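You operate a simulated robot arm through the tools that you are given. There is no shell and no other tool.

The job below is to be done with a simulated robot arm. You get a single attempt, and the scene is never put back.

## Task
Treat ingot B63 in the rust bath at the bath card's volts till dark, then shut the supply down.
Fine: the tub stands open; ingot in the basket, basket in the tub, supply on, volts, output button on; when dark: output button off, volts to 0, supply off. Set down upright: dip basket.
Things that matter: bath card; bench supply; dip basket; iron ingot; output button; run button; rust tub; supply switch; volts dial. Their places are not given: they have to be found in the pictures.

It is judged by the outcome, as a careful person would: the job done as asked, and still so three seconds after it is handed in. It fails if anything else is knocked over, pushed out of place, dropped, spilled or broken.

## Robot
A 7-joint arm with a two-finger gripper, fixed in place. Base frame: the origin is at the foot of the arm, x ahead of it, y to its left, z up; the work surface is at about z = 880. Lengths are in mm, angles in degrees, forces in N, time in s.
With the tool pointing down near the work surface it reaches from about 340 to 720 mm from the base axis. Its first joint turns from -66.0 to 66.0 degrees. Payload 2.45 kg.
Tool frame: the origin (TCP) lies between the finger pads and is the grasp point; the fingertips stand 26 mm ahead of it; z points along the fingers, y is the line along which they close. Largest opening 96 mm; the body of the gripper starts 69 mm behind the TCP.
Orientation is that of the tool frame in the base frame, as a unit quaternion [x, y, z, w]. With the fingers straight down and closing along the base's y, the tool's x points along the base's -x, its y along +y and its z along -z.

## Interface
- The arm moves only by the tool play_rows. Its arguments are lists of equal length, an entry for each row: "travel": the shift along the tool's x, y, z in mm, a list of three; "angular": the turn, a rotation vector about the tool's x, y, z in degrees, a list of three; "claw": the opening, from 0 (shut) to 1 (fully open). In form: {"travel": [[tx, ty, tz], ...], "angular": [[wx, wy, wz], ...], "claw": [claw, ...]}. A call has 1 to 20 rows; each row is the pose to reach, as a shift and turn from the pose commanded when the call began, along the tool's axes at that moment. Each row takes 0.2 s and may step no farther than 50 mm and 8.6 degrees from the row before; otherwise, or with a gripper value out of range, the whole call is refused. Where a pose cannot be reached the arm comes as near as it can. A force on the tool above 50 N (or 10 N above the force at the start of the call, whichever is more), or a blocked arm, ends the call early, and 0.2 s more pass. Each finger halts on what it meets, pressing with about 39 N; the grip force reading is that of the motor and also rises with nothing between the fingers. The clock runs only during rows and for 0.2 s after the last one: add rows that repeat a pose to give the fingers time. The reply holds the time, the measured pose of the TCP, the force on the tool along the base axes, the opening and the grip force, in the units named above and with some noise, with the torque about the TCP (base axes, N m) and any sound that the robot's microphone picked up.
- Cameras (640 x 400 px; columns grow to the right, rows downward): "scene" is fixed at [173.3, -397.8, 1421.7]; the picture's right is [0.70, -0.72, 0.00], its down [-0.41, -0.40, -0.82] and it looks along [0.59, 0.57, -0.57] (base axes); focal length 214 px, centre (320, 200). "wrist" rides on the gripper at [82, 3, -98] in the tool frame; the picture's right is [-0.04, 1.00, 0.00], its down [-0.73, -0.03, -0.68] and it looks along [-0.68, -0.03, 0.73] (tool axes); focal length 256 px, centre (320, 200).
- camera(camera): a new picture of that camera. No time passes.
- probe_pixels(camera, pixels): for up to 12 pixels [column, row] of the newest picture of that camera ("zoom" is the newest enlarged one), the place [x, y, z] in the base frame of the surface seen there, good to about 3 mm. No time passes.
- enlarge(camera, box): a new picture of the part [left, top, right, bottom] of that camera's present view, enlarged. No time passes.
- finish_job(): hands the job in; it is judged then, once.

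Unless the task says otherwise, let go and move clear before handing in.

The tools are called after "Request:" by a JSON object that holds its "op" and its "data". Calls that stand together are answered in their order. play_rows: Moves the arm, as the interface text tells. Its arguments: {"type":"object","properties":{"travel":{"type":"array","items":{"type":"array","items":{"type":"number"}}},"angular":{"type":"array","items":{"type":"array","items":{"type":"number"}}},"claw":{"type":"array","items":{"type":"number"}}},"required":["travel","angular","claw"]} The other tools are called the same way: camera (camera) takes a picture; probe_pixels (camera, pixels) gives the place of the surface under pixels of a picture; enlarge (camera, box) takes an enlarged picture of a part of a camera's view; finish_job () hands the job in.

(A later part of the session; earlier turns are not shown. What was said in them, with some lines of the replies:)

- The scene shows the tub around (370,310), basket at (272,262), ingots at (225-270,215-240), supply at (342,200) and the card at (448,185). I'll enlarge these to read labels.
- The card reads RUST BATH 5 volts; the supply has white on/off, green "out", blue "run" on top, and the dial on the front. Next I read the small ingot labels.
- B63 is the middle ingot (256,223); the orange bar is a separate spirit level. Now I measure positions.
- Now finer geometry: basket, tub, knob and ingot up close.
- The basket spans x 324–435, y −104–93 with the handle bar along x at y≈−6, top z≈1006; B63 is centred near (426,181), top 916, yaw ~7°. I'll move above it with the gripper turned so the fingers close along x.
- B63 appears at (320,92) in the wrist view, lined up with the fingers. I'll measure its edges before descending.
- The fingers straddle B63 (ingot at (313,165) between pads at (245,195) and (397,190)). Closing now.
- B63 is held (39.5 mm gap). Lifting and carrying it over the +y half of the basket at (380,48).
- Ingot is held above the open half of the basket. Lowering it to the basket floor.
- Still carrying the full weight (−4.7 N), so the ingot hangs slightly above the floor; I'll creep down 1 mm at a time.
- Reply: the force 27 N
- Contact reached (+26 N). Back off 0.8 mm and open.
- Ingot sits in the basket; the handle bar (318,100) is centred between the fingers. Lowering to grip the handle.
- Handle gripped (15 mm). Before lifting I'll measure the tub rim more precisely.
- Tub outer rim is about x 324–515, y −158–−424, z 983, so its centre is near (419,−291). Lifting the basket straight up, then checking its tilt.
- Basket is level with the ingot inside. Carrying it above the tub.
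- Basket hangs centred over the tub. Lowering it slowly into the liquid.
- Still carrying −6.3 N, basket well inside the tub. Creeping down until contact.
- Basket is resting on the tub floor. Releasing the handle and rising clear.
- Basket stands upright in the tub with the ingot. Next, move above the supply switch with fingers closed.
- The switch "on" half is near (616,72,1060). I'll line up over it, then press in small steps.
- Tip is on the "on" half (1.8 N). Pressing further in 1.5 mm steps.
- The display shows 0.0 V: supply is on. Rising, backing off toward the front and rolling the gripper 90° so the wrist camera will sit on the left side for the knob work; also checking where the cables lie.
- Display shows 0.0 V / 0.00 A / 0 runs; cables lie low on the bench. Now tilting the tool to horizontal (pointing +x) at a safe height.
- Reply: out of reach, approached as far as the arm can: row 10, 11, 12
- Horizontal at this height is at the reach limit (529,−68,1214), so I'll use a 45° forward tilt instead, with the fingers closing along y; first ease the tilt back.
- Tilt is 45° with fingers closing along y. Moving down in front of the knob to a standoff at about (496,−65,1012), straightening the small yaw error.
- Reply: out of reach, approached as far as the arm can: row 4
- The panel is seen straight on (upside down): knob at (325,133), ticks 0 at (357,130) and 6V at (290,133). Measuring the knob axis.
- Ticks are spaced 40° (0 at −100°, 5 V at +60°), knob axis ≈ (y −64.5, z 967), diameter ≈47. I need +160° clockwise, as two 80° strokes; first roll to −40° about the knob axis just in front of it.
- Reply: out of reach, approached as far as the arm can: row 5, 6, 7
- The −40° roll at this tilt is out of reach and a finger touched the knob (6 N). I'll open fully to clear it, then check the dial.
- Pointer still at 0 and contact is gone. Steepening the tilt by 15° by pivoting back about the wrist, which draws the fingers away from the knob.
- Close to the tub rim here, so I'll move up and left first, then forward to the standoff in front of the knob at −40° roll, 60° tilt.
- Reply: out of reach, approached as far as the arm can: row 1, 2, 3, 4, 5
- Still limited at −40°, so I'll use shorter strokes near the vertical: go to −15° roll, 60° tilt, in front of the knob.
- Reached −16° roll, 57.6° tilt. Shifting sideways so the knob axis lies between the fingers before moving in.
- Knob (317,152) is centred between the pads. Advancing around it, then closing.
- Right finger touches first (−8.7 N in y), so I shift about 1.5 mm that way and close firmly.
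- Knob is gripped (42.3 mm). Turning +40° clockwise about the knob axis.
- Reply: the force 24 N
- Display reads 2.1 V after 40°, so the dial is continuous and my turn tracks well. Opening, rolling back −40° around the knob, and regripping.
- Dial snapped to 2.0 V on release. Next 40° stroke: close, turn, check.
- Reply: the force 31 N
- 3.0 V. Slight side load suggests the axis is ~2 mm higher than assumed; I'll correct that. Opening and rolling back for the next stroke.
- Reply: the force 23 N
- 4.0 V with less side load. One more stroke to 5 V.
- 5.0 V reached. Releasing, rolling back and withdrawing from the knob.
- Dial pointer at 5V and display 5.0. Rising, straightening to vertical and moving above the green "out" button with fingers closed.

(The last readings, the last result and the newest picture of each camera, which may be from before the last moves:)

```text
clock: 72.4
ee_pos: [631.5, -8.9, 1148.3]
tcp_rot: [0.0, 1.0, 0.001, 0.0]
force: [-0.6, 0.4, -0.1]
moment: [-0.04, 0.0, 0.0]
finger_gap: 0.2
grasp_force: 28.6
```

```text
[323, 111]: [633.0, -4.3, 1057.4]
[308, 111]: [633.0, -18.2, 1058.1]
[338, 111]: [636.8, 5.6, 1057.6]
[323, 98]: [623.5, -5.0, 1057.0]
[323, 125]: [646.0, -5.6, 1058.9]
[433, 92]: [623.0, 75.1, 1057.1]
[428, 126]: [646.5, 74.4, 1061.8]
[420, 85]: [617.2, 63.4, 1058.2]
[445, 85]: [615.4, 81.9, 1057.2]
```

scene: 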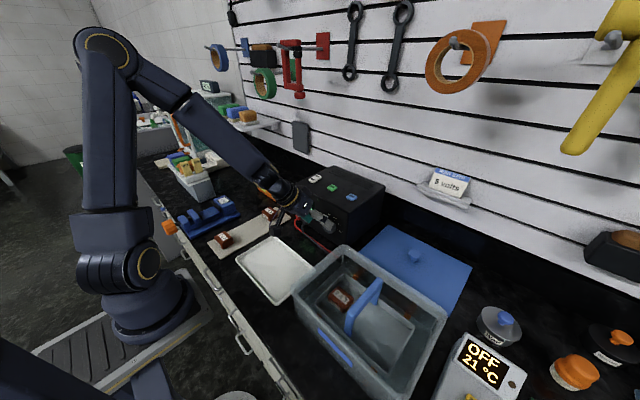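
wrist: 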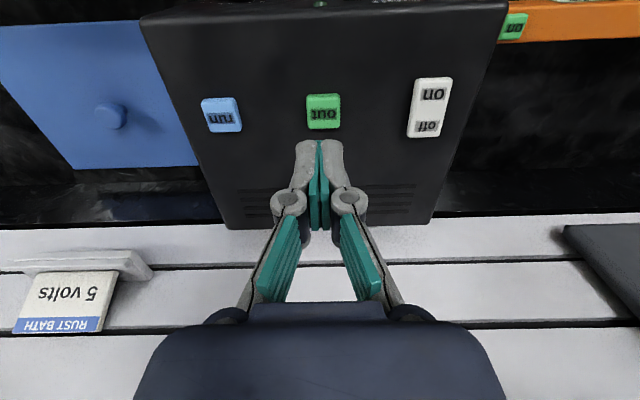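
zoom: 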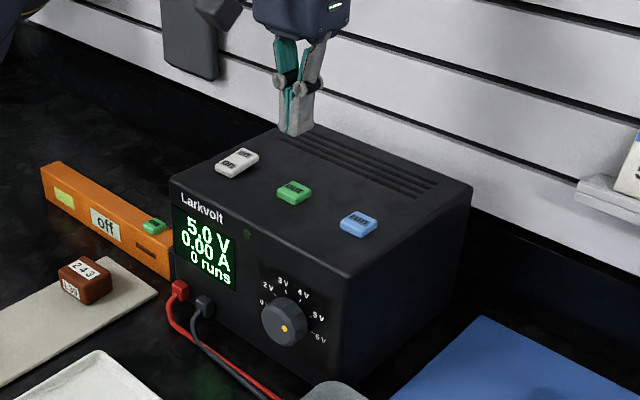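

Green button centre ≈ (633,−5.5,1057). Lowering and pressing in small steps.

Request:
{"op": "play_rows", "data": {"travel": [[-1.5, 3.4, 30], [-1.5, 3.4, 50], [-1.5, 3.4, 60], [-1.5, 3.4, 63], [-1.5, 3.4, 65]], "angular": [[0, 0, 0], [0, 0, 0], [0, 0, 0], [0, 0, 0], [0, 0, 0]], "claw": [0, 0, 0, 0, 0]}}

Request:
{"op": "enlarge", "data": {"camera": "scene", "box": [270, 150, 410, 250]}}

```text
clock: 73.6
ee_pos: [632.8, -4.1, 1084.5]
tcp_rot: [-0.001, 1.0, 0.001, 0.0]
force: [0.1, 1.2, -0.1]
moment: [-0.01, 0.0, -0.04]
finger_gap: 0.1
grasp_force: 28.4
```

```text
4.00 times, centred on (340, 200) of scene
```

zoom: 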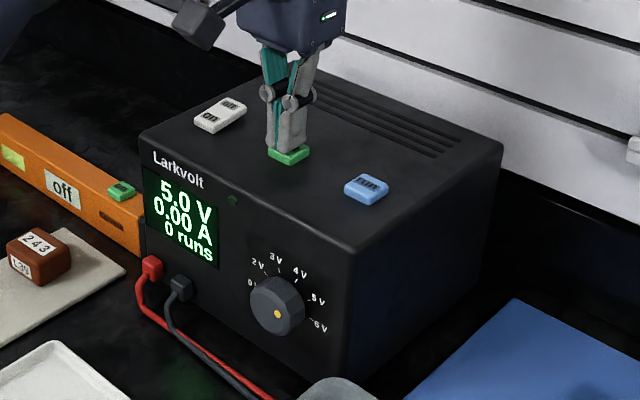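

Request:
{"op": "play_rows", "data": {"travel": [[0, 0, 1.5], [0, 0, 3], [0, 0, 4]], "angular": [[0, 0, 0], [0, 0, 0], [0, 0, 0]], "claw": [0, 0, 0]}}

Request:
{"op": "enlarge", "data": {"camera": "scene", "box": [270, 150, 410, 250]}}

```text
clock: 74.4
ee_pos: [632.3, -3.8, 1079.6]
tcp_rot: [0.0, 1.0, 0.001, 0.0]
force: [0.7, -0.4, 2.3]
moment: [0.02, -0.03, -0.02]
finger_gap: 5.9
grasp_force: 28.6
heard: click
```

```text
4.00 times, centred on (340, 200) of scene
```

zoom: 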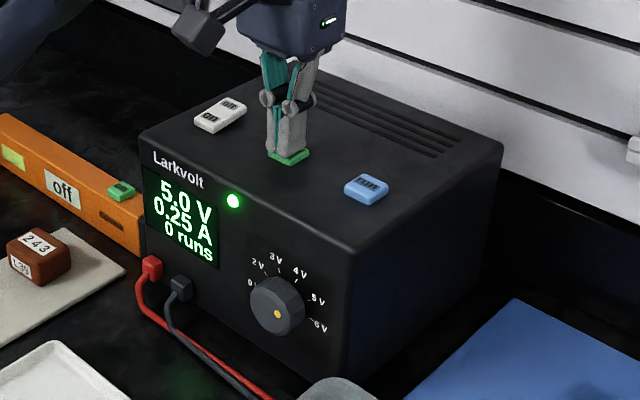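

Click heard, LED lit and 0.25 A flows. Lifting a little to release the button, then watching the ingot's colour.

Request:
{"op": "play_rows", "data": {"travel": [[0, 0, -8], [0, 0, -20], [0, 0, -20]], "angular": [[0, 0, 0], [0, 0, 0], [0, 0, 0]], "claw": [0, 0, 0]}}

Request:
{"op": "enlarge", "data": {"camera": "scene", "box": [280, 160, 440, 340]}}

Request:
{"op": "enlarge", "data": {"camera": "scene", "box": [320, 280, 376, 315]}}

```text
clock: 75.2
ee_pos: [631.5, -3.4, 1099.4]
tcp_rot: [0.001, 1.0, 0.0, 0.0]
force: [0.3, 0.0, -0.2]
moment: [-0.01, -0.01, 0.01]
finger_gap: 0.0
grasp_force: 28.3
```

```text
2.22 times, centred on (360, 250) of scene
```

zoom: 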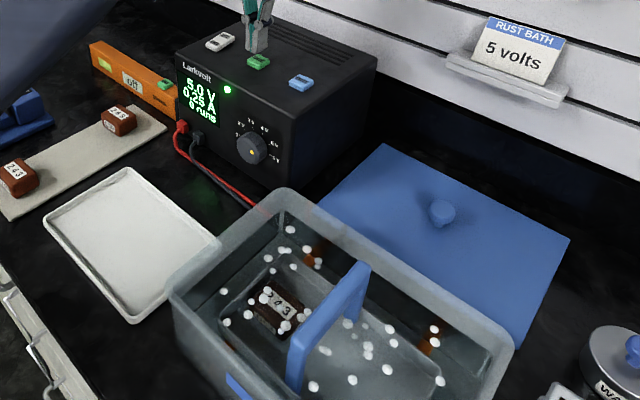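

```text
11.43 times, centred on (348, 298) of scene
```

zoom: 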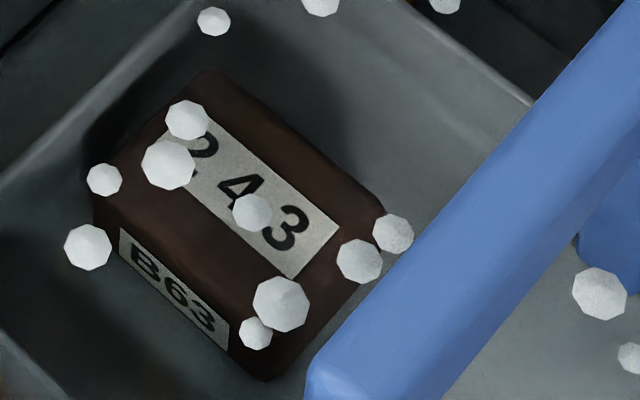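

Bubbles form and the ingot is already darkening to brown. Waiting a little and comparing.

Request:
{"op": "play_rows", "data": {"travel": [[0, 0, 0], [0, 0, 0], [0, 0, 0], [0, 0, 0]], "angular": [[0, 0, 0], [0, 0, 0], [0, 0, 0], [0, 0, 0]], "claw": [0, 0, 0, 0]}}

Request:
{"op": "enlarge", "data": {"camera": "scene", "box": [320, 280, 376, 315]}}

Request:
{"op": "enlarge", "data": {"camera": "scene", "box": [290, 180, 350, 220]}}

```text
clock: 76.2
ee_pos: [632.0, -3.0, 1100.0]
tcp_rot: [0.0, 1.0, -0.001, 0.0]
force: [0.3, 0.2, 0.9]
moment: [-0.01, -0.01, -0.01]
finger_gap: 0.3
grasp_force: 28.3
```

```text
11.43 times, centred on (348, 298) of scene
```

zoom: 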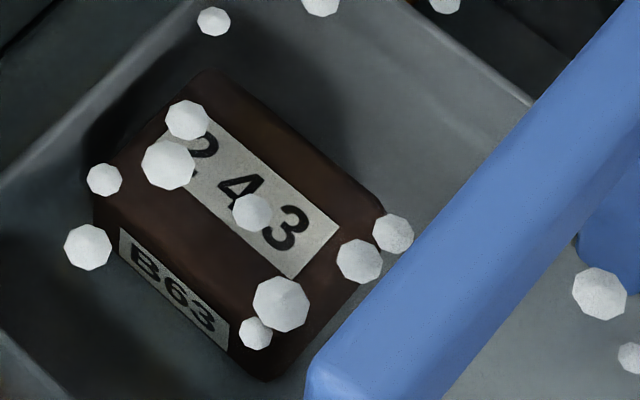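

```text
10.00 times, centred on (320, 200) of scene
```

zoom: 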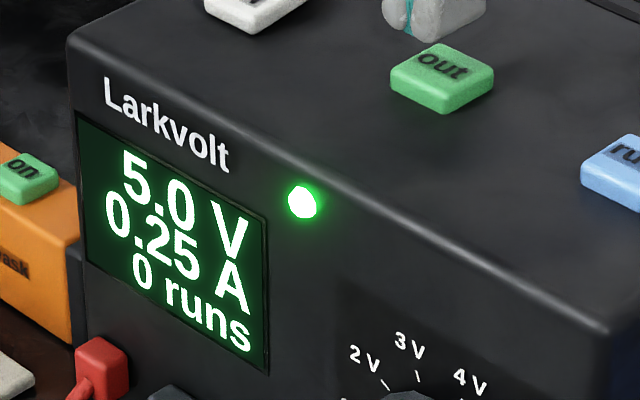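

Request:
{"op": "play_rows", "data": {"travel": [[0, 0, 0], [0, 0, 0], [0, 0, 0], [0, 0, 0], [0, 0, 0], [0, 0, 0], [0, 0, 0], [0, 0, 0], [0, 0, 0], [0, 0, 0]], "angular": [[0, 0, 0], [0, 0, 0], [0, 0, 0], [0, 0, 0], [0, 0, 0], [0, 0, 0], [0, 0, 0], [0, 0, 0], [0, 0, 0], [0, 0, 0]], "claw": [0, 0, 0, 0, 0, 0, 0, 0, 0, 0]}}

Request:
{"op": "enlarge", "data": {"camera": "scene", "box": [320, 280, 376, 315]}}

Request:
{"op": "camera", "data": {"camera": "scene"}}

```text
clock: 78.4
ee_pos: [630.7, -4.2, 1100.3]
tcp_rot: [0.0, 1.0, 0.0, 0.0]
force: [0.7, -0.6, -0.8]
moment: [-0.02, -0.01, -0.05]
finger_gap: 0.0
grasp_force: 28.8
```

```text
11.43 times, centred on (348, 298) of scene
```

zoom: 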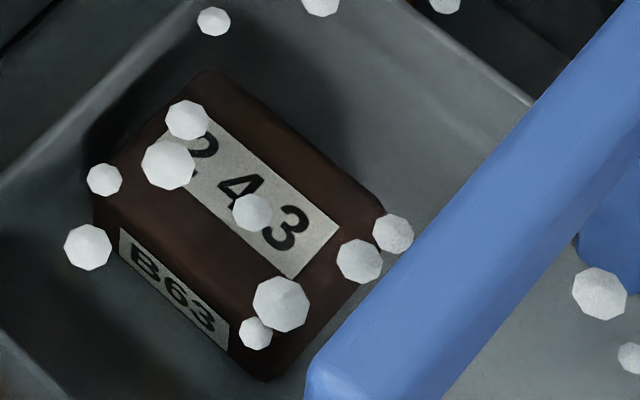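

```text
taken
```

scene: 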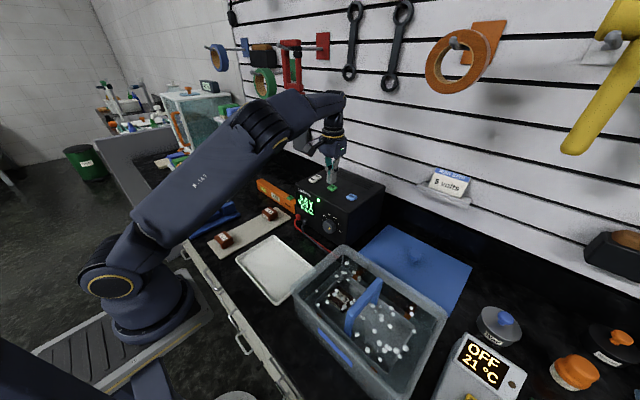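

Colour has held at dark brown; continuing to watch with bubbles still present.

Request:
{"op": "play_rows", "data": {"travel": [[0, 0, 0], [0, 0, 0], [0, 0, 0], [0, 0, 0], [0, 0, 0], [0, 0, 0], [0, 0, 0], [0, 0, 0], [0, 0, 0], [0, 0, 0], [0, 0, 0], [0, 0, 0], [0, 0, 0], [0, 0, 0], [0, 0, 0]], "angular": [[0, 0, 0], [0, 0, 0], [0, 0, 0], [0, 0, 0], [0, 0, 0], [0, 0, 0], [0, 0, 0], [0, 0, 0], [0, 0, 0], [0, 0, 0], [0, 0, 0], [0, 0, 0], [0, 0, 0], [0, 0, 0], [0, 0, 0]], "claw": [0, 0, 0, 0, 0, 0, 0, 0, 0, 0, 0, 0, 0, 0, 0]}}

Request:
{"op": "enlarge", "data": {"camera": "scene", "box": [320, 280, 376, 315]}}

Request:
{"op": "enlarge", "data": {"camera": "scene", "box": [200, 180, 400, 310]}}

```text
clock: 81.6
ee_pos: [631.6, -3.7, 1101.3]
tcp_rot: [0.0, 1.0, 0.0, 0.001]
force: [-0.9, 0.5, 0.8]
moment: [0.02, 0.02, 0.0]
finger_gap: 0.0
grasp_force: 27.7
```

```text
11.43 times, centred on (348, 298) of scene
```

zoom: 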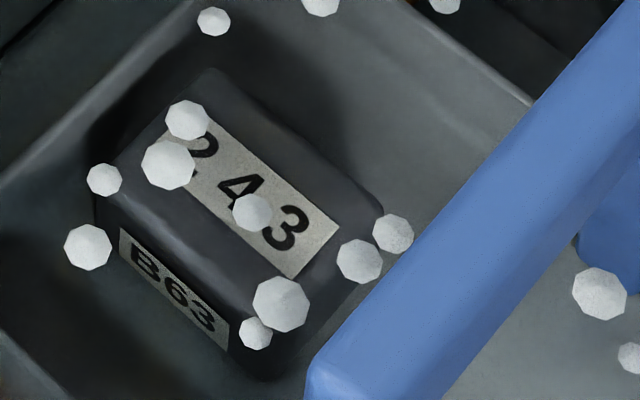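

```text
3.08 times, centred on (300, 245) of scene
```

zoom: 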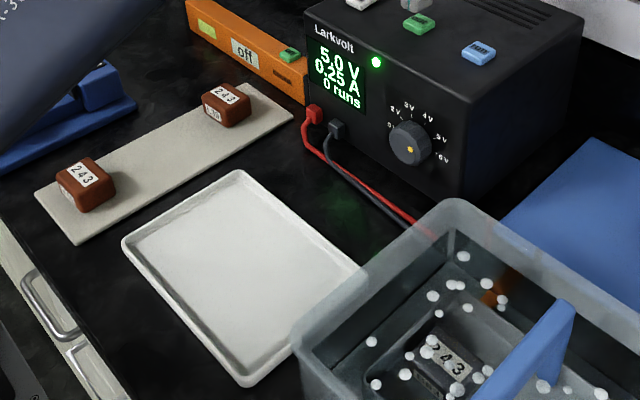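

The ingot is now dark grey — done. Pressing the output button off right away and lifting.

Request:
{"op": "play_rows", "data": {"travel": [[0, 0, 15], [0, 0, 18], [0, 0, 20], [0, 0, 20], [0, 0, 5], [0, 0, -20]], "angular": [[0, 0, 0], [0, 0, 0], [0, 0, 0], [0, 0, 0], [0, 0, 0], [0, 0, 0]], "claw": [0, 0, 0, 0, 0, 0]}}

Request:
{"op": "enlarge", "data": {"camera": "scene", "box": [270, 150, 430, 320]}}

```text
clock: 83.0
ee_pos: [632.2, -3.1, 1119.5]
tcp_rot: [0.0, 1.0, 0.0, 0.0]
force: [-0.4, -0.5, 0.4]
moment: [0.02, 0.03, -0.02]
finger_gap: 0.0
grasp_force: 28.4
heard: click
```

```text
2.35 times, centred on (350, 235) of scene
```

zoom: 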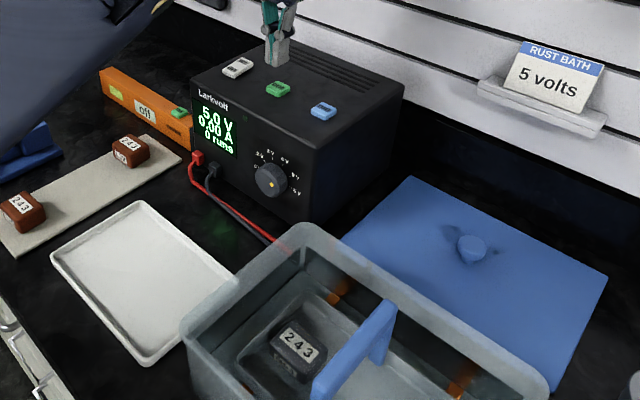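

Output is off (0.00 A, LED dark, bubbles gone). Going back to the knob standoff, reversing the earlier route.

Request:
{"op": "play_rows", "data": {"travel": [[0, 0, -40], [23, -9.6, -42], [46, -19.2, -44], [70, -28.8, -46], [93, -38.4, -48], [116, -48, -50], [116, -48, -15], [116, -48, 25], [116, -48, 65], [116, -48, 95], [116, -48, 106], [116, -48, 106]], "angular": [[0, 0, 0], [3.1, -6.44, -0.98], [6.2, -12.9, -1.96], [9.3, -19.3, -2.94], [12.4, -25.8, -3.92], [15.5, -32.2, -4.9], [15.5, -32.2, -4.9], [15.5, -32.2, -4.9], [15.5, -32.2, -4.9], [15.5, -32.2, -4.9], [15.5, -32.2, -4.9], [15.5, -32.2, -4.9]], "claw": [0, 0.2, 0.4, 0.6, 0.8, 0.8, 0.8, 0.8, 0.8, 0.8, 0.8, 0.8]}}

Request:
{"op": "camera", "data": {"camera": "wrist"}}

```text
clock: 85.6
ee_pos: [514.4, -49.8, 1013.1]
tcp_rot: [-0.043, 0.951, -0.132, 0.276]
force: [-0.2, 0.1, -0.5]
moment: [-0.02, 0.01, -0.01]
finger_gap: 76.8
grasp_force: 0.0
out of reach, approached as far as the arm can: row 6
```

```text
taken
```

wrist: 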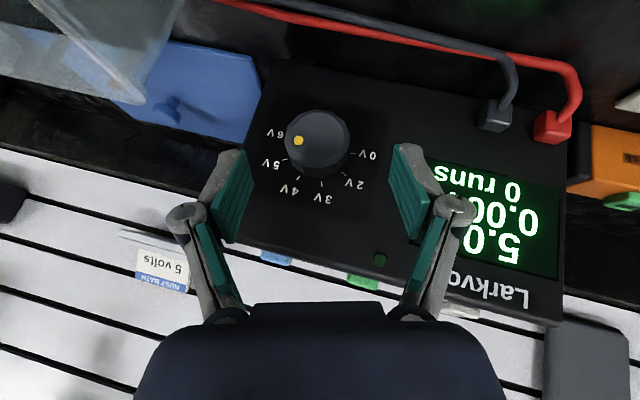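

Knob lined up again (317,143). Advancing open around it and rolling to +24° before closing.

Request:
{"op": "play_rows", "data": {"travel": [[1, -2.5, 15], [1, -2.5, 30], [1, -2.5, 42], [1, -2.5, 47.4], [1.04, -3.37, 47.45], [1.14, -4.22, 47.6], [1.3, -5.04, 47.85], [1.53, -5.81, 48.19], [1.81, -6.51, 48.62], [1.81, -6.51, 48.62]], "angular": [[0, 0, 0], [0, 0, 0], [0, 0, 0], [0, 0, 0], [-6.75, -0.05, 4.29], [-13.5, -0.1, 8.58], [-20.26, -0.14, 12.86], [-27, -0.19, 17.15], [-33.8, -0.24, 21.4], [-33.8, -0.24, 21.4]], "claw": [0.8, 0.8, 0.8, 0.8, 0.8, 0.8, 0.8, 0.8, 0.8, 0.8]}}

Request:
{"op": "camera", "data": {"camera": "wrist"}}

```text
clock: 87.8
ee_pos: [540.6, -67.5, 973.7]
tcp_rot: [0.055, 0.939, 0.201, 0.275]
force: [0.6, -0.2, -0.2]
moment: [0.03, 0.0, -0.01]
finger_gap: 76.7
grasp_force: 0.1
```

```text
taken
```

wrist: 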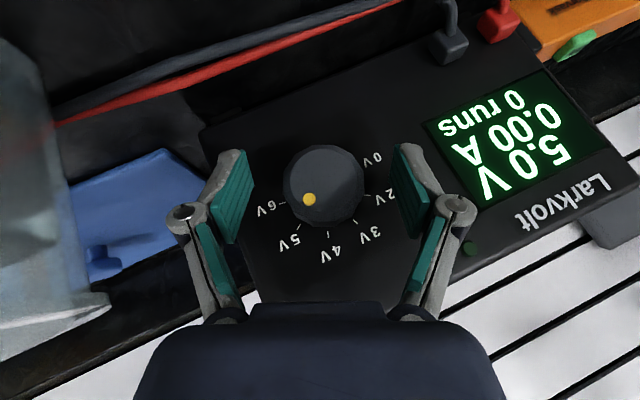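

Centred. Closing and turning −40° counter-clockwise (5→4 V).

Request:
{"op": "play_rows", "data": {"travel": [[0, 0, 0], [0, 0, 0], [0, 0, 0], [0, 0, 0], [0.03, 0.87, 0.06], [0.12, 1.72, 0.22], [0.27, 2.54, 0.48], [0.48, 3.31, 0.83], [0.75, 4.01, 1.27], [0.75, 4.01, 1.27]], "angular": [[0, 0, 0], [0, 0, 0], [0, 0, 0], [0, 0, 0], [6.75, 0.05, -4.29], [13.5, 0.1, -8.58], [20.26, 0.14, -12.86], [27, 0.19, -17.15], [33.8, 0.24, -21.4], [33.8, 0.24, -21.4]], "claw": [0.6, 0.45, 0.3, 0.3, 0.3, 0.3, 0.3, 0.3, 0.3, 0.3]}}

Request:
{"op": "enlarge", "data": {"camera": "wrist", "box": [200, 100, 620, 340]}}

```text
clock: 90.0
ee_pos: [540.4, -63.9, 974.7]
tcp_rot: [-0.041, 0.951, -0.134, 0.276]
force: [-2.4, 2.7, 2.6]
moment: [0.01, -0.26, 0.35]
finger_gap: 41.6
grasp_force: 45.2
```

```text
1.52 times, centred on (410, 220) of wrist
```

zoom: 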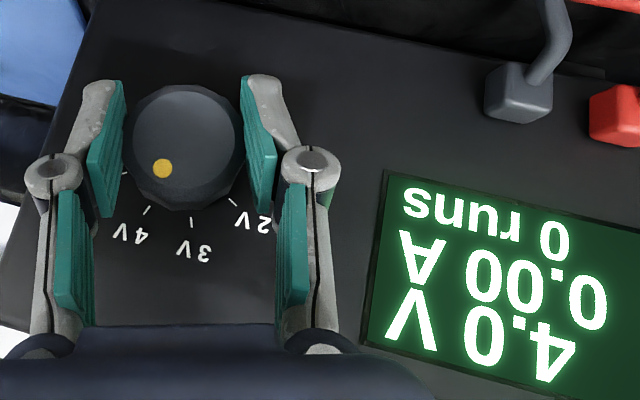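

4.0 V. Repeating: open, roll +40°, close, turn −40°.

Request:
{"op": "play_rows", "data": {"travel": [[0, 0, 0], [0, 0, 0], [0, 0, 0], [0.04, -0.87, 0.05], [0.14, -1.72, 0.2], [0.3, -2.54, 0.45], [0.53, -3.31, 0.79], [0.81, -4.01, 1.22], [0.81, -4.01, 1.22]], "angular": [[0, 0, 0], [0, 0, 0], [0, 0, 0], [-6.75, -0.05, 4.29], [-13.5, -0.1, 8.58], [-20.26, -0.14, 12.86], [-27, -0.19, 17.15], [-33.8, -0.24, 21.4], [-33.8, -0.24, 21.4]], "claw": [0.7, 0.8, 0.8, 0.8, 0.8, 0.8, 0.8, 0.8, 0.8]}}

Request:
{"op": "play_rows", "data": {"travel": [[0, 0, 0], [0, 0, 0], [0, 0, 0], [0, 0, 0], [0.03, 0.87, 0.06], [0.12, 1.72, 0.22], [0.27, 2.54, 0.48], [0.48, 3.31, 0.83], [0.75, 4.01, 1.27], [0.75, 4.01, 1.27]], "angular": [[0, 0, 0], [0, 0, 0], [0, 0, 0], [0, 0, 0], [6.75, 0.05, -4.29], [13.5, 0.1, -8.58], [20.26, 0.14, -12.86], [27, 0.19, -17.15], [33.8, 0.24, -21.4], [33.8, 0.24, -21.4]], "claw": [0.6, 0.45, 0.3, 0.3, 0.3, 0.3, 0.3, 0.3, 0.3, 0.3]}}

Request:
{"op": "enlarge", "data": {"camera": "wrist", "box": [200, 100, 620, 340]}}

```text
clock: 92.0
ee_pos: [542.2, -68.8, 976.6]
tcp_rot: [0.054, 0.939, 0.201, 0.275]
force: [-0.7, -0.6, 0.7]
moment: [0.02, 0.0, 0.02]
finger_gap: 76.9
grasp_force: 0.1
out of reach, approached as far as the arm can: row 8
```

```text
clock: 94.2
ee_pos: [541.7, -62.7, 978.4]
tcp_rot: [-0.044, 0.95, -0.133, 0.279]
force: [1.5, 6.2, 22.4]
moment: [-0.01, -0.47, 0.58]
finger_gap: 42.5
grasp_force: 44.8
```

```text
1.52 times, centred on (410, 220) of wrist
```

zoom: 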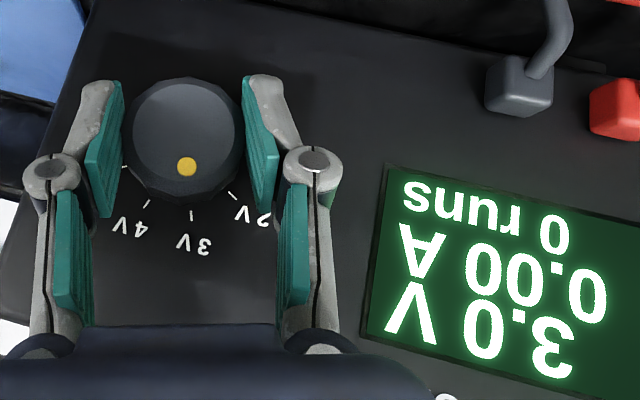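

3.0 V. The pose drifted ~3 mm upward, so I'll correct it while open and check before the next stroke.

Request:
{"op": "play_rows", "data": {"travel": [[0, 0, 0], [0, 0, 0], [3.5, 0.5, 1.9], [3.54, -0.37, 1.95], [3.64, -1.22, 2.1], [3.8, -2.04, 2.35], [4.03, -2.81, 2.69], [4.31, -3.51, 3.12], [4.31, -3.51, 3.12]], "angular": [[0, 0, 0], [0, 0, 0], [0, 0, 0], [-6.75, -0.05, 4.29], [-13.5, -0.1, 8.58], [-20.26, -0.14, 12.86], [-27, -0.19, 17.15], [-33.8, -0.24, 21.4], [-33.8, -0.24, 21.4]], "claw": [0.7, 0.8, 0.8, 0.8, 0.8, 0.8, 0.8, 0.8, 0.8]}}

Request:
{"op": "camera", "data": {"camera": "wrist"}}

```text
clock: 96.2
ee_pos: [539.8, -70.1, 972.0]
tcp_rot: [0.055, 0.939, 0.201, 0.274]
force: [-0.5, 0.8, -0.6]
moment: [-0.04, -0.03, -0.03]
finger_gap: 76.8
grasp_force: 0.2
out of reach, approached as far as the arm can: row 8
```

```text
taken
```

wrist: 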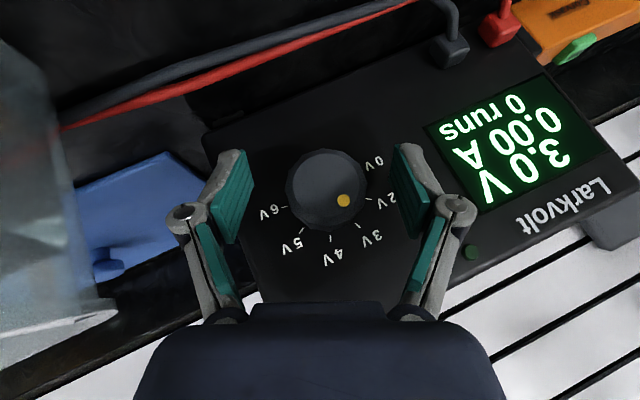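

Knob sits ~3 mm off-centre (col 326 vs 321); shifting 3 mm, then close and turn.

Request:
{"op": "play_rows", "data": {"travel": [[-1, 3, 0], [-1, 3, 0], [-1, 3, 0], [-1, 3, 0], [-0.97, 3.87, 0.06], [-0.88, 4.72, 0.22], [-0.73, 5.54, 0.48], [-0.52, 6.31, 0.83], [-0.25, 7.01, 1.27], [-0.25, 7.01, 1.27]], "angular": [[0, 0, 0], [0, 0, 0], [0, 0, 0], [0, 0, 0], [6.75, 0.05, -4.29], [13.5, 0.1, -8.58], [20.26, 0.14, -12.86], [27, 0.19, -17.15], [33.8, 0.24, -21.4], [33.8, 0.24, -21.4]], "claw": [0.6, 0.45, 0.3, 0.3, 0.3, 0.3, 0.3, 0.3, 0.3, 0.3]}}

Request:
{"op": "enlarge", "data": {"camera": "wrist", "box": [200, 100, 620, 340]}}

```text
clock: 98.4
ee_pos: [540.4, -63.7, 973.3]
tcp_rot: [-0.04, 0.95, -0.134, 0.278]
force: [-8.1, -4.9, 16.6]
moment: [-0.02, -0.08, 0.26]
finger_gap: 42.5
grasp_force: 45.5
```

```text
1.52 times, centred on (410, 220) of wrist
```

zoom: 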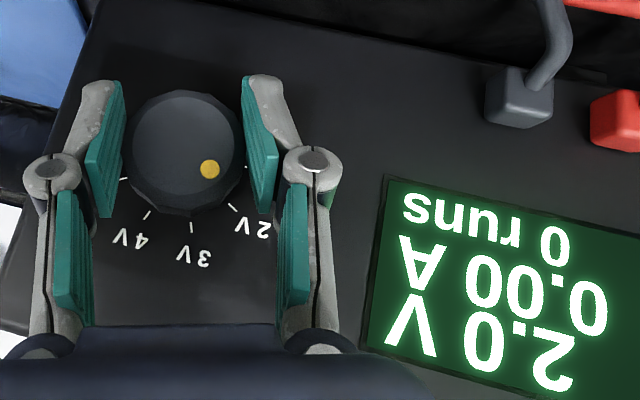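

2.0 V. Last stroke to 0: open, roll +40°.

Request:
{"op": "play_rows", "data": {"travel": [[0, 0, 0], [0, 0, 0], [0, 0, 0], [0.04, -0.87, 0.05], [0.14, -1.72, 0.2], [0.3, -2.54, 0.45], [0.53, -3.31, 0.79], [0.81, -4.01, 1.22], [0.81, -4.01, 1.22]], "angular": [[0, 0, 0], [0, 0, 0], [0, 0, 0], [-6.75, -0.05, 4.29], [-13.5, -0.1, 8.58], [-20.26, -0.14, 12.86], [-27, -0.19, 17.15], [-33.8, -0.24, 21.4], [-33.8, -0.24, 21.4]], "claw": [0.7, 0.8, 0.8, 0.8, 0.8, 0.8, 0.8, 0.8, 0.8]}}

Request:
{"op": "camera", "data": {"camera": "wrist"}}

```text
clock: 100.4
ee_pos: [541.3, -66.3, 972.6]
tcp_rot: [0.055, 0.939, 0.201, 0.274]
force: [-1.2, 0.0, -0.4]
moment: [0.01, 0.0, 0.01]
finger_gap: 76.8
grasp_force: 0.1
out of reach, approached as far as the arm can: row 8
```

```text
taken
```

wrist: 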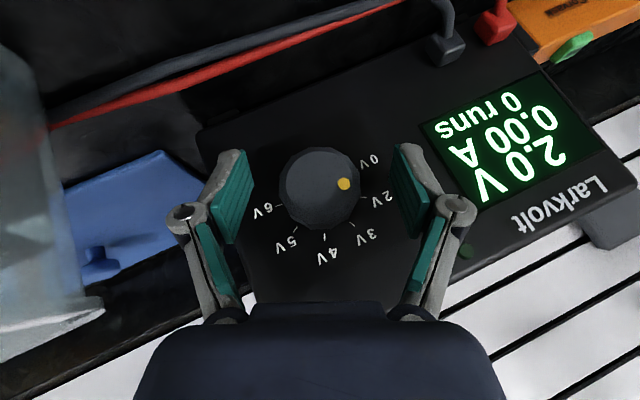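

Centred. Closing and turning −40° to 0.

Request:
{"op": "play_rows", "data": {"travel": [[0, 0, 0], [0, 0, 0], [0, 0, 0], [0, 0, 0], [0.03, 0.87, 0.06], [0.12, 1.72, 0.22], [0.27, 2.54, 0.48], [0.48, 3.31, 0.83], [0.75, 4.01, 1.27], [0.75, 4.01, 1.27]], "angular": [[0, 0, 0], [0, 0, 0], [0, 0, 0], [0, 0, 0], [6.75, 0.05, -4.29], [13.5, 0.1, -8.58], [20.26, 0.14, -12.86], [27, 0.19, -17.15], [33.8, 0.24, -21.4], [33.8, 0.24, -21.4]], "claw": [0.6, 0.45, 0.3, 0.3, 0.3, 0.3, 0.3, 0.3, 0.3, 0.3]}}

Request:
{"op": "enlarge", "data": {"camera": "wrist", "box": [200, 100, 620, 340]}}

```text
clock: 102.6
ee_pos: [540.4, -63.8, 974.0]
tcp_rot: [-0.039, 0.95, -0.136, 0.278]
force: [8.5, -12.5, 12.0]
moment: [0.0, 0.1, 0.51]
finger_gap: 41.9
grasp_force: 45.1
```

```text
1.52 times, centred on (410, 220) of wrist
```

zoom: 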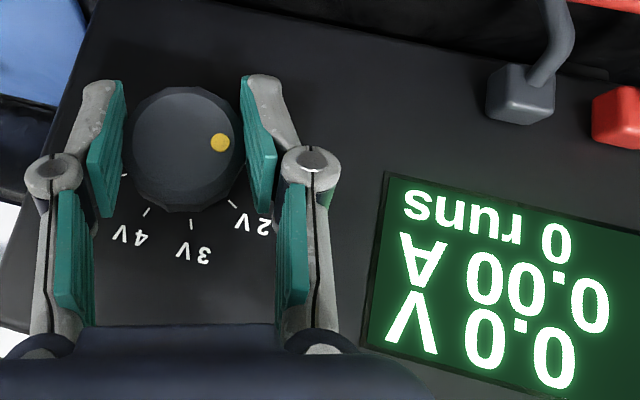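

0.0 V. Releasing, withdrawing, and moving upright above the switch's "off" half.

Request:
{"op": "play_rows", "data": {"travel": [[0, 0, 0], [0, 0, 0], [0, 0, 0], [0, 0, -22], [0, 0, -47], [-20.2, -10.8, -78.9], [-40.4, -21.7, -110.8], [-60.5, -32.5, -142.6], [-80.7, -43.3, -174.5], [-101.1, -22.5, -164.7], [-121.6, -1.8, -154.8], [-142, 19, -145], [-162.4, 39.8, -135.1], [-182.9, 60.5, -125.3], [-203.3, 81.3, -115.4], [-203.3, 81.3, -115.4]], "angular": [[0, 0, 0], [0, 0, 0], [0, 0, 0], [0, 0, 0], [0, 0, 0], [0, 0, 0], [0, 0, 0], [0, 0, 0], [0, 0, 0], [-2.6, 5.4, 0.8], [-5.2, 10.7, 1.6], [-7.75, 16.1, 2.45], [-10.3, 21.5, 3.3], [-12.9, 26.8, 4.1], [-15.5, 32.2, 4.9], [-15.5, 32.2, 4.9]], "claw": [0.5, 0.7, 0.8, 0.8, 0.8, 0.6, 0.4, 0.2, 0, 0, 0, 0, 0, 0, 0, 0]}}

Request:
{"op": "camera", "data": {"camera": "wrist"}}

Request:
{"op": "enlarge", "data": {"camera": "scene", "box": [260, 130, 400, 250]}}

```text
clock: 106.0
ee_pos: [648.7, 71.3, 1148.2]
tcp_rot: [0.001, 1.0, 0.001, -0.001]
force: [0.4, 0.1, 0.3]
moment: [0.05, 0.01, 0.02]
finger_gap: 0.1
grasp_force: 28.4
```

```text
taken
```

wrist: 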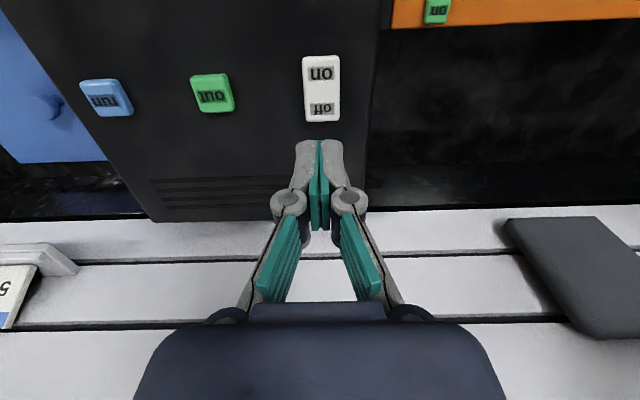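

```text
3.33 times, centred on (330, 190) of scene
```

zoom: 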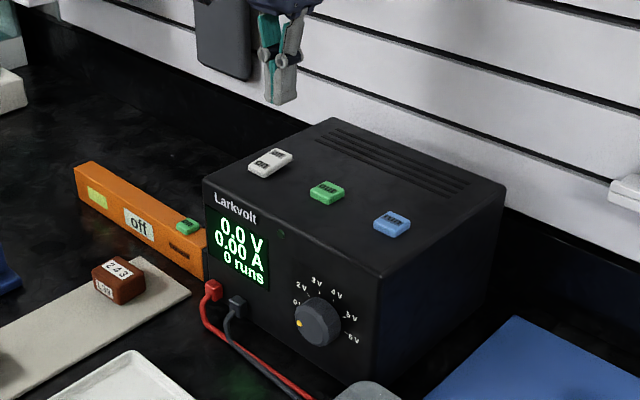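

Request:
{"op": "probe_pixels", "data": {"camera": "wrist", "pixels": [[321, 110], [321, 119], [321, 90], [321, 74], [306, 105], [338, 105], [321, 60]]}}

```text
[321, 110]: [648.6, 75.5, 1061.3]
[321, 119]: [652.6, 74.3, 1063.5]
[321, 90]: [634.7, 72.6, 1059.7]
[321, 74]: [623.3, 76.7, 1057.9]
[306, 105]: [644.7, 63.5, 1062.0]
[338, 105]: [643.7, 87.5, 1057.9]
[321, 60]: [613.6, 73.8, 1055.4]
```

Off half is at about (648,75,1062). Pressing just beyond it at x≈654.

Request:
{"op": "play_rows", "data": {"travel": [[-5, 2.5, 25], [-5, 2.5, 45], [-5, 2.5, 56], [-5, 2.5, 59], [-5, 2.5, 61.5], [-5, 2.5, 64]], "angular": [[0, 0, 0], [0, 0, 0], [0, 0, 0], [0, 0, 0], [0, 0, 0], [0, 0, 0]], "claw": [0, 0, 0, 0, 0, 0]}}

Request:
{"op": "enlarge", "data": {"camera": "scene", "box": [260, 130, 400, 250]}}

```text
clock: 107.4
ee_pos: [654.5, 76.5, 1084.9]
tcp_rot: [0.0, 1.0, 0.001, 0.0]
force: [-0.3, 0.3, 1.1]
moment: [-0.02, -0.02, 0.0]
finger_gap: 0.0
grasp_force: 29.0
```

```text
3.33 times, centred on (330, 190) of scene
```

zoom: 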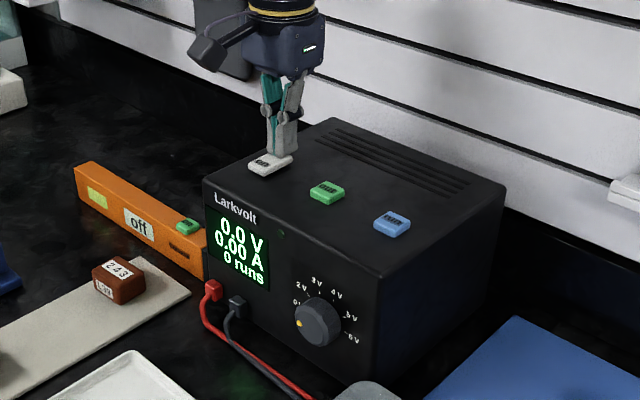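

Just touching (1.1 N); pressing a few mm further.

Request:
{"op": "play_rows", "data": {"travel": [[0, 0, 1.5], [0, 0, 3], [0, 0, 4]], "angular": [[0, 0, 0], [0, 0, 0], [0, 0, 0]], "claw": [0, 0, 0]}}

Request:
{"op": "enlarge", "data": {"camera": "scene", "box": [260, 130, 400, 250]}}

```text
clock: 108.2
ee_pos: [653.9, 75.7, 1084.4]
tcp_rot: [0.0, 1.0, 0.002, 0.003]
force: [2.7, 4.3, 22.6]
moment: [0.11, 0.2, -0.05]
finger_gap: 6.2
grasp_force: 28.6
```

```text
3.33 times, centred on (330, 190) of scene
```

zoom: 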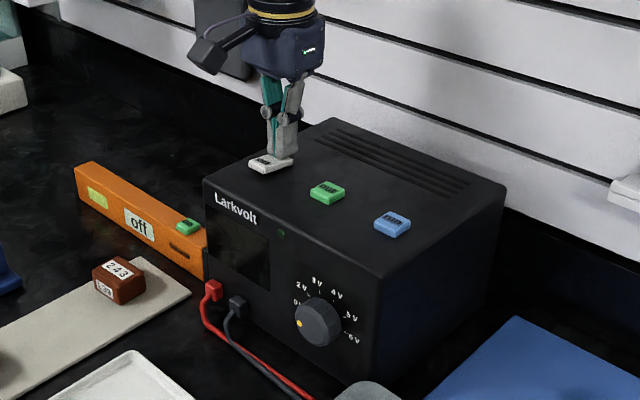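

The display is dark: supply is off. Lifting clear and doing a final check.

Request:
{"op": "play_rows", "data": {"travel": [[0, 0, -15], [0, 0, -50], [30, -20, -90], [70, -40, -120], [110, -60, -140], [110, -60, -140]], "angular": [[0, 0, 0], [0, 0, 0], [0, 0, 0], [0, 0, 0], [0, 0, 0], [0, 0, 0]], "claw": [0, 0, 0, 0, 0, 0]}}

Request:
{"op": "camera", "data": {"camera": "scene"}}

Request:
{"op": "enlarge", "data": {"camera": "scene", "box": [270, 160, 430, 350]}}

Request:
{"op": "enlarge", "data": {"camera": "scene", "box": [290, 165, 360, 245]}}

```text
refused: row 3 steps farther than a row can; nothing moved
```

```text
taken
```

scene: 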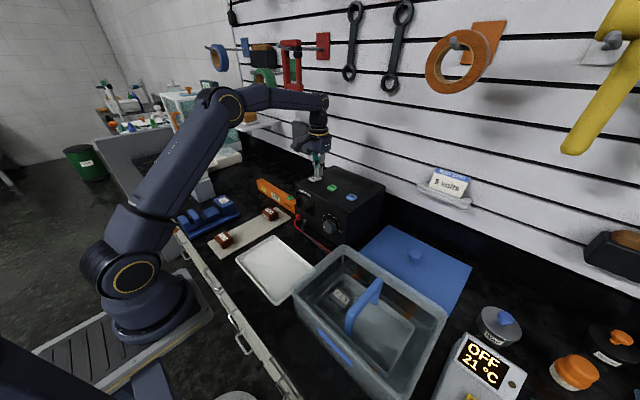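

```text
2.11 times, centred on (350, 255) of scene
```

zoom: 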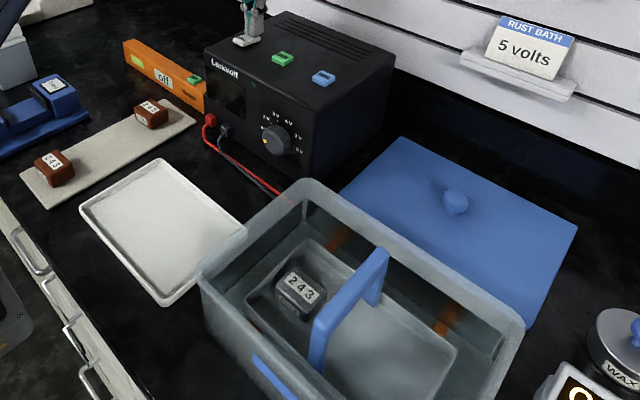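

```text
5.00 times, centred on (325, 205) of scene
```

zoom: 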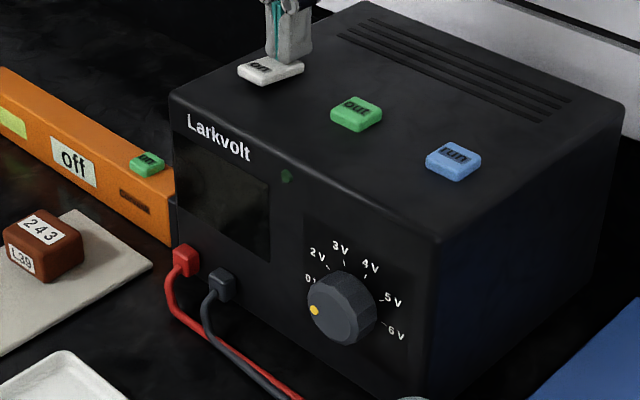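

The rise was refused for one step being too long; the supply is dark and the dial is at 0. Repeating the lift with smaller steps.

Request:
{"op": "play_rows", "data": {"travel": [[0, 0, -15], [0, 0, -50], [20, -10, -85], [45, -20, -110], [75, -35, -125], [105, -50, -135], [105, -50, -135]], "angular": [[0, 0, 0], [0, 0, 0], [0, 0, 0], [0, 0, 0], [0, 0, 0], [0, 0, 0], [0, 0, 0]], "claw": [0, 0, 0, 0, 0, 0, 0]}}

Request:
{"op": "camera", "data": {"camera": "scene"}}

Request:
{"op": "enlarge", "data": {"camera": "scene", "box": [270, 160, 430, 350]}}

Request:
{"op": "enlarge", "data": {"camera": "scene", "box": [290, 165, 360, 245]}}

```text
clock: 109.8
ee_pos: [547.4, 25.4, 1219.3]
tcp_rot: [0.0, 1.0, 0.0, 0.0]
force: [0.0, -0.2, -0.8]
moment: [-0.06, 0.03, -0.03]
finger_gap: 0.2
grasp_force: 28.2
```

```text
taken
```

scene: 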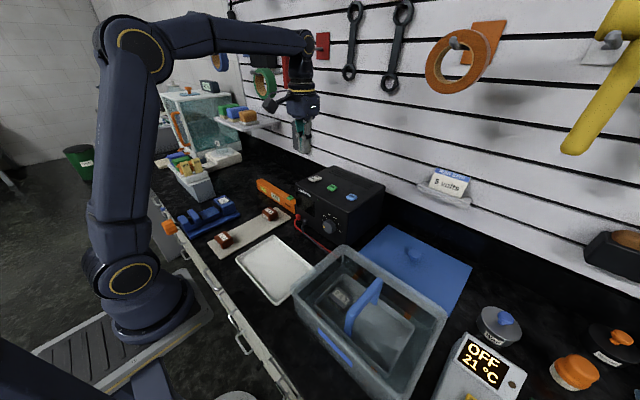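

```text
2.11 times, centred on (350, 255) of scene
```

zoom: 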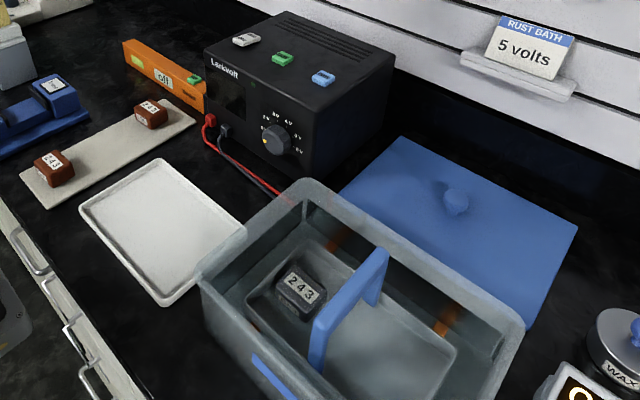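

```text
5.00 times, centred on (325, 205) of scene
```

zoom: 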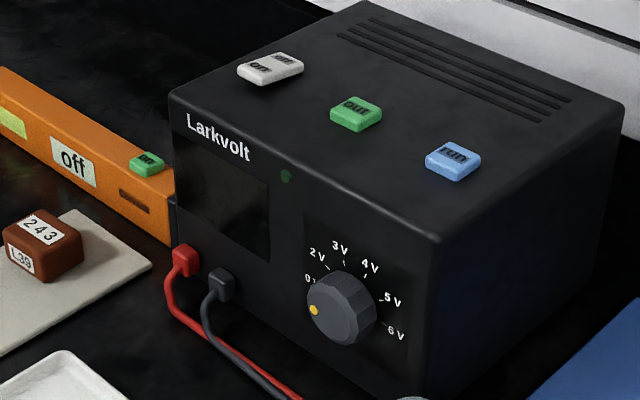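

The ingot B63 is dark in the upright basket in the tub. The supply display and LED are dark, the dial is at 0, everything else is in place and the arm is clear, so I'm handing in.

Request:
{"op": "finish_job", "data": {}}

```text
The job is handed in.
```

Ingot B63 was treated in the rust bath at 5 V, the volts on the bath card, until it turned dark grey. The supply was then shut down and the job handed in; I haven't seen the judging result.

- **Treatment:** B63 went into the dip basket and the basket into the tub. The output ran for about 8 seconds at 0.25 A.
- **Shutdown:** I pressed the output button off, turned the dial back to 0 and switched the supply off. In the last picture the display and LED were dark and the dial pointed at 0.
- **Basket:** it is standing upright in the tub with B63 still inside.
- **Run button:** I never pressed it, since the task steps didn't call for it.
- **Contact:** while lining up on the dial, a finger brushed the knob at about 6 N before the treatment began. The dial stayed at 0, and the last picture showed nothing out of place.
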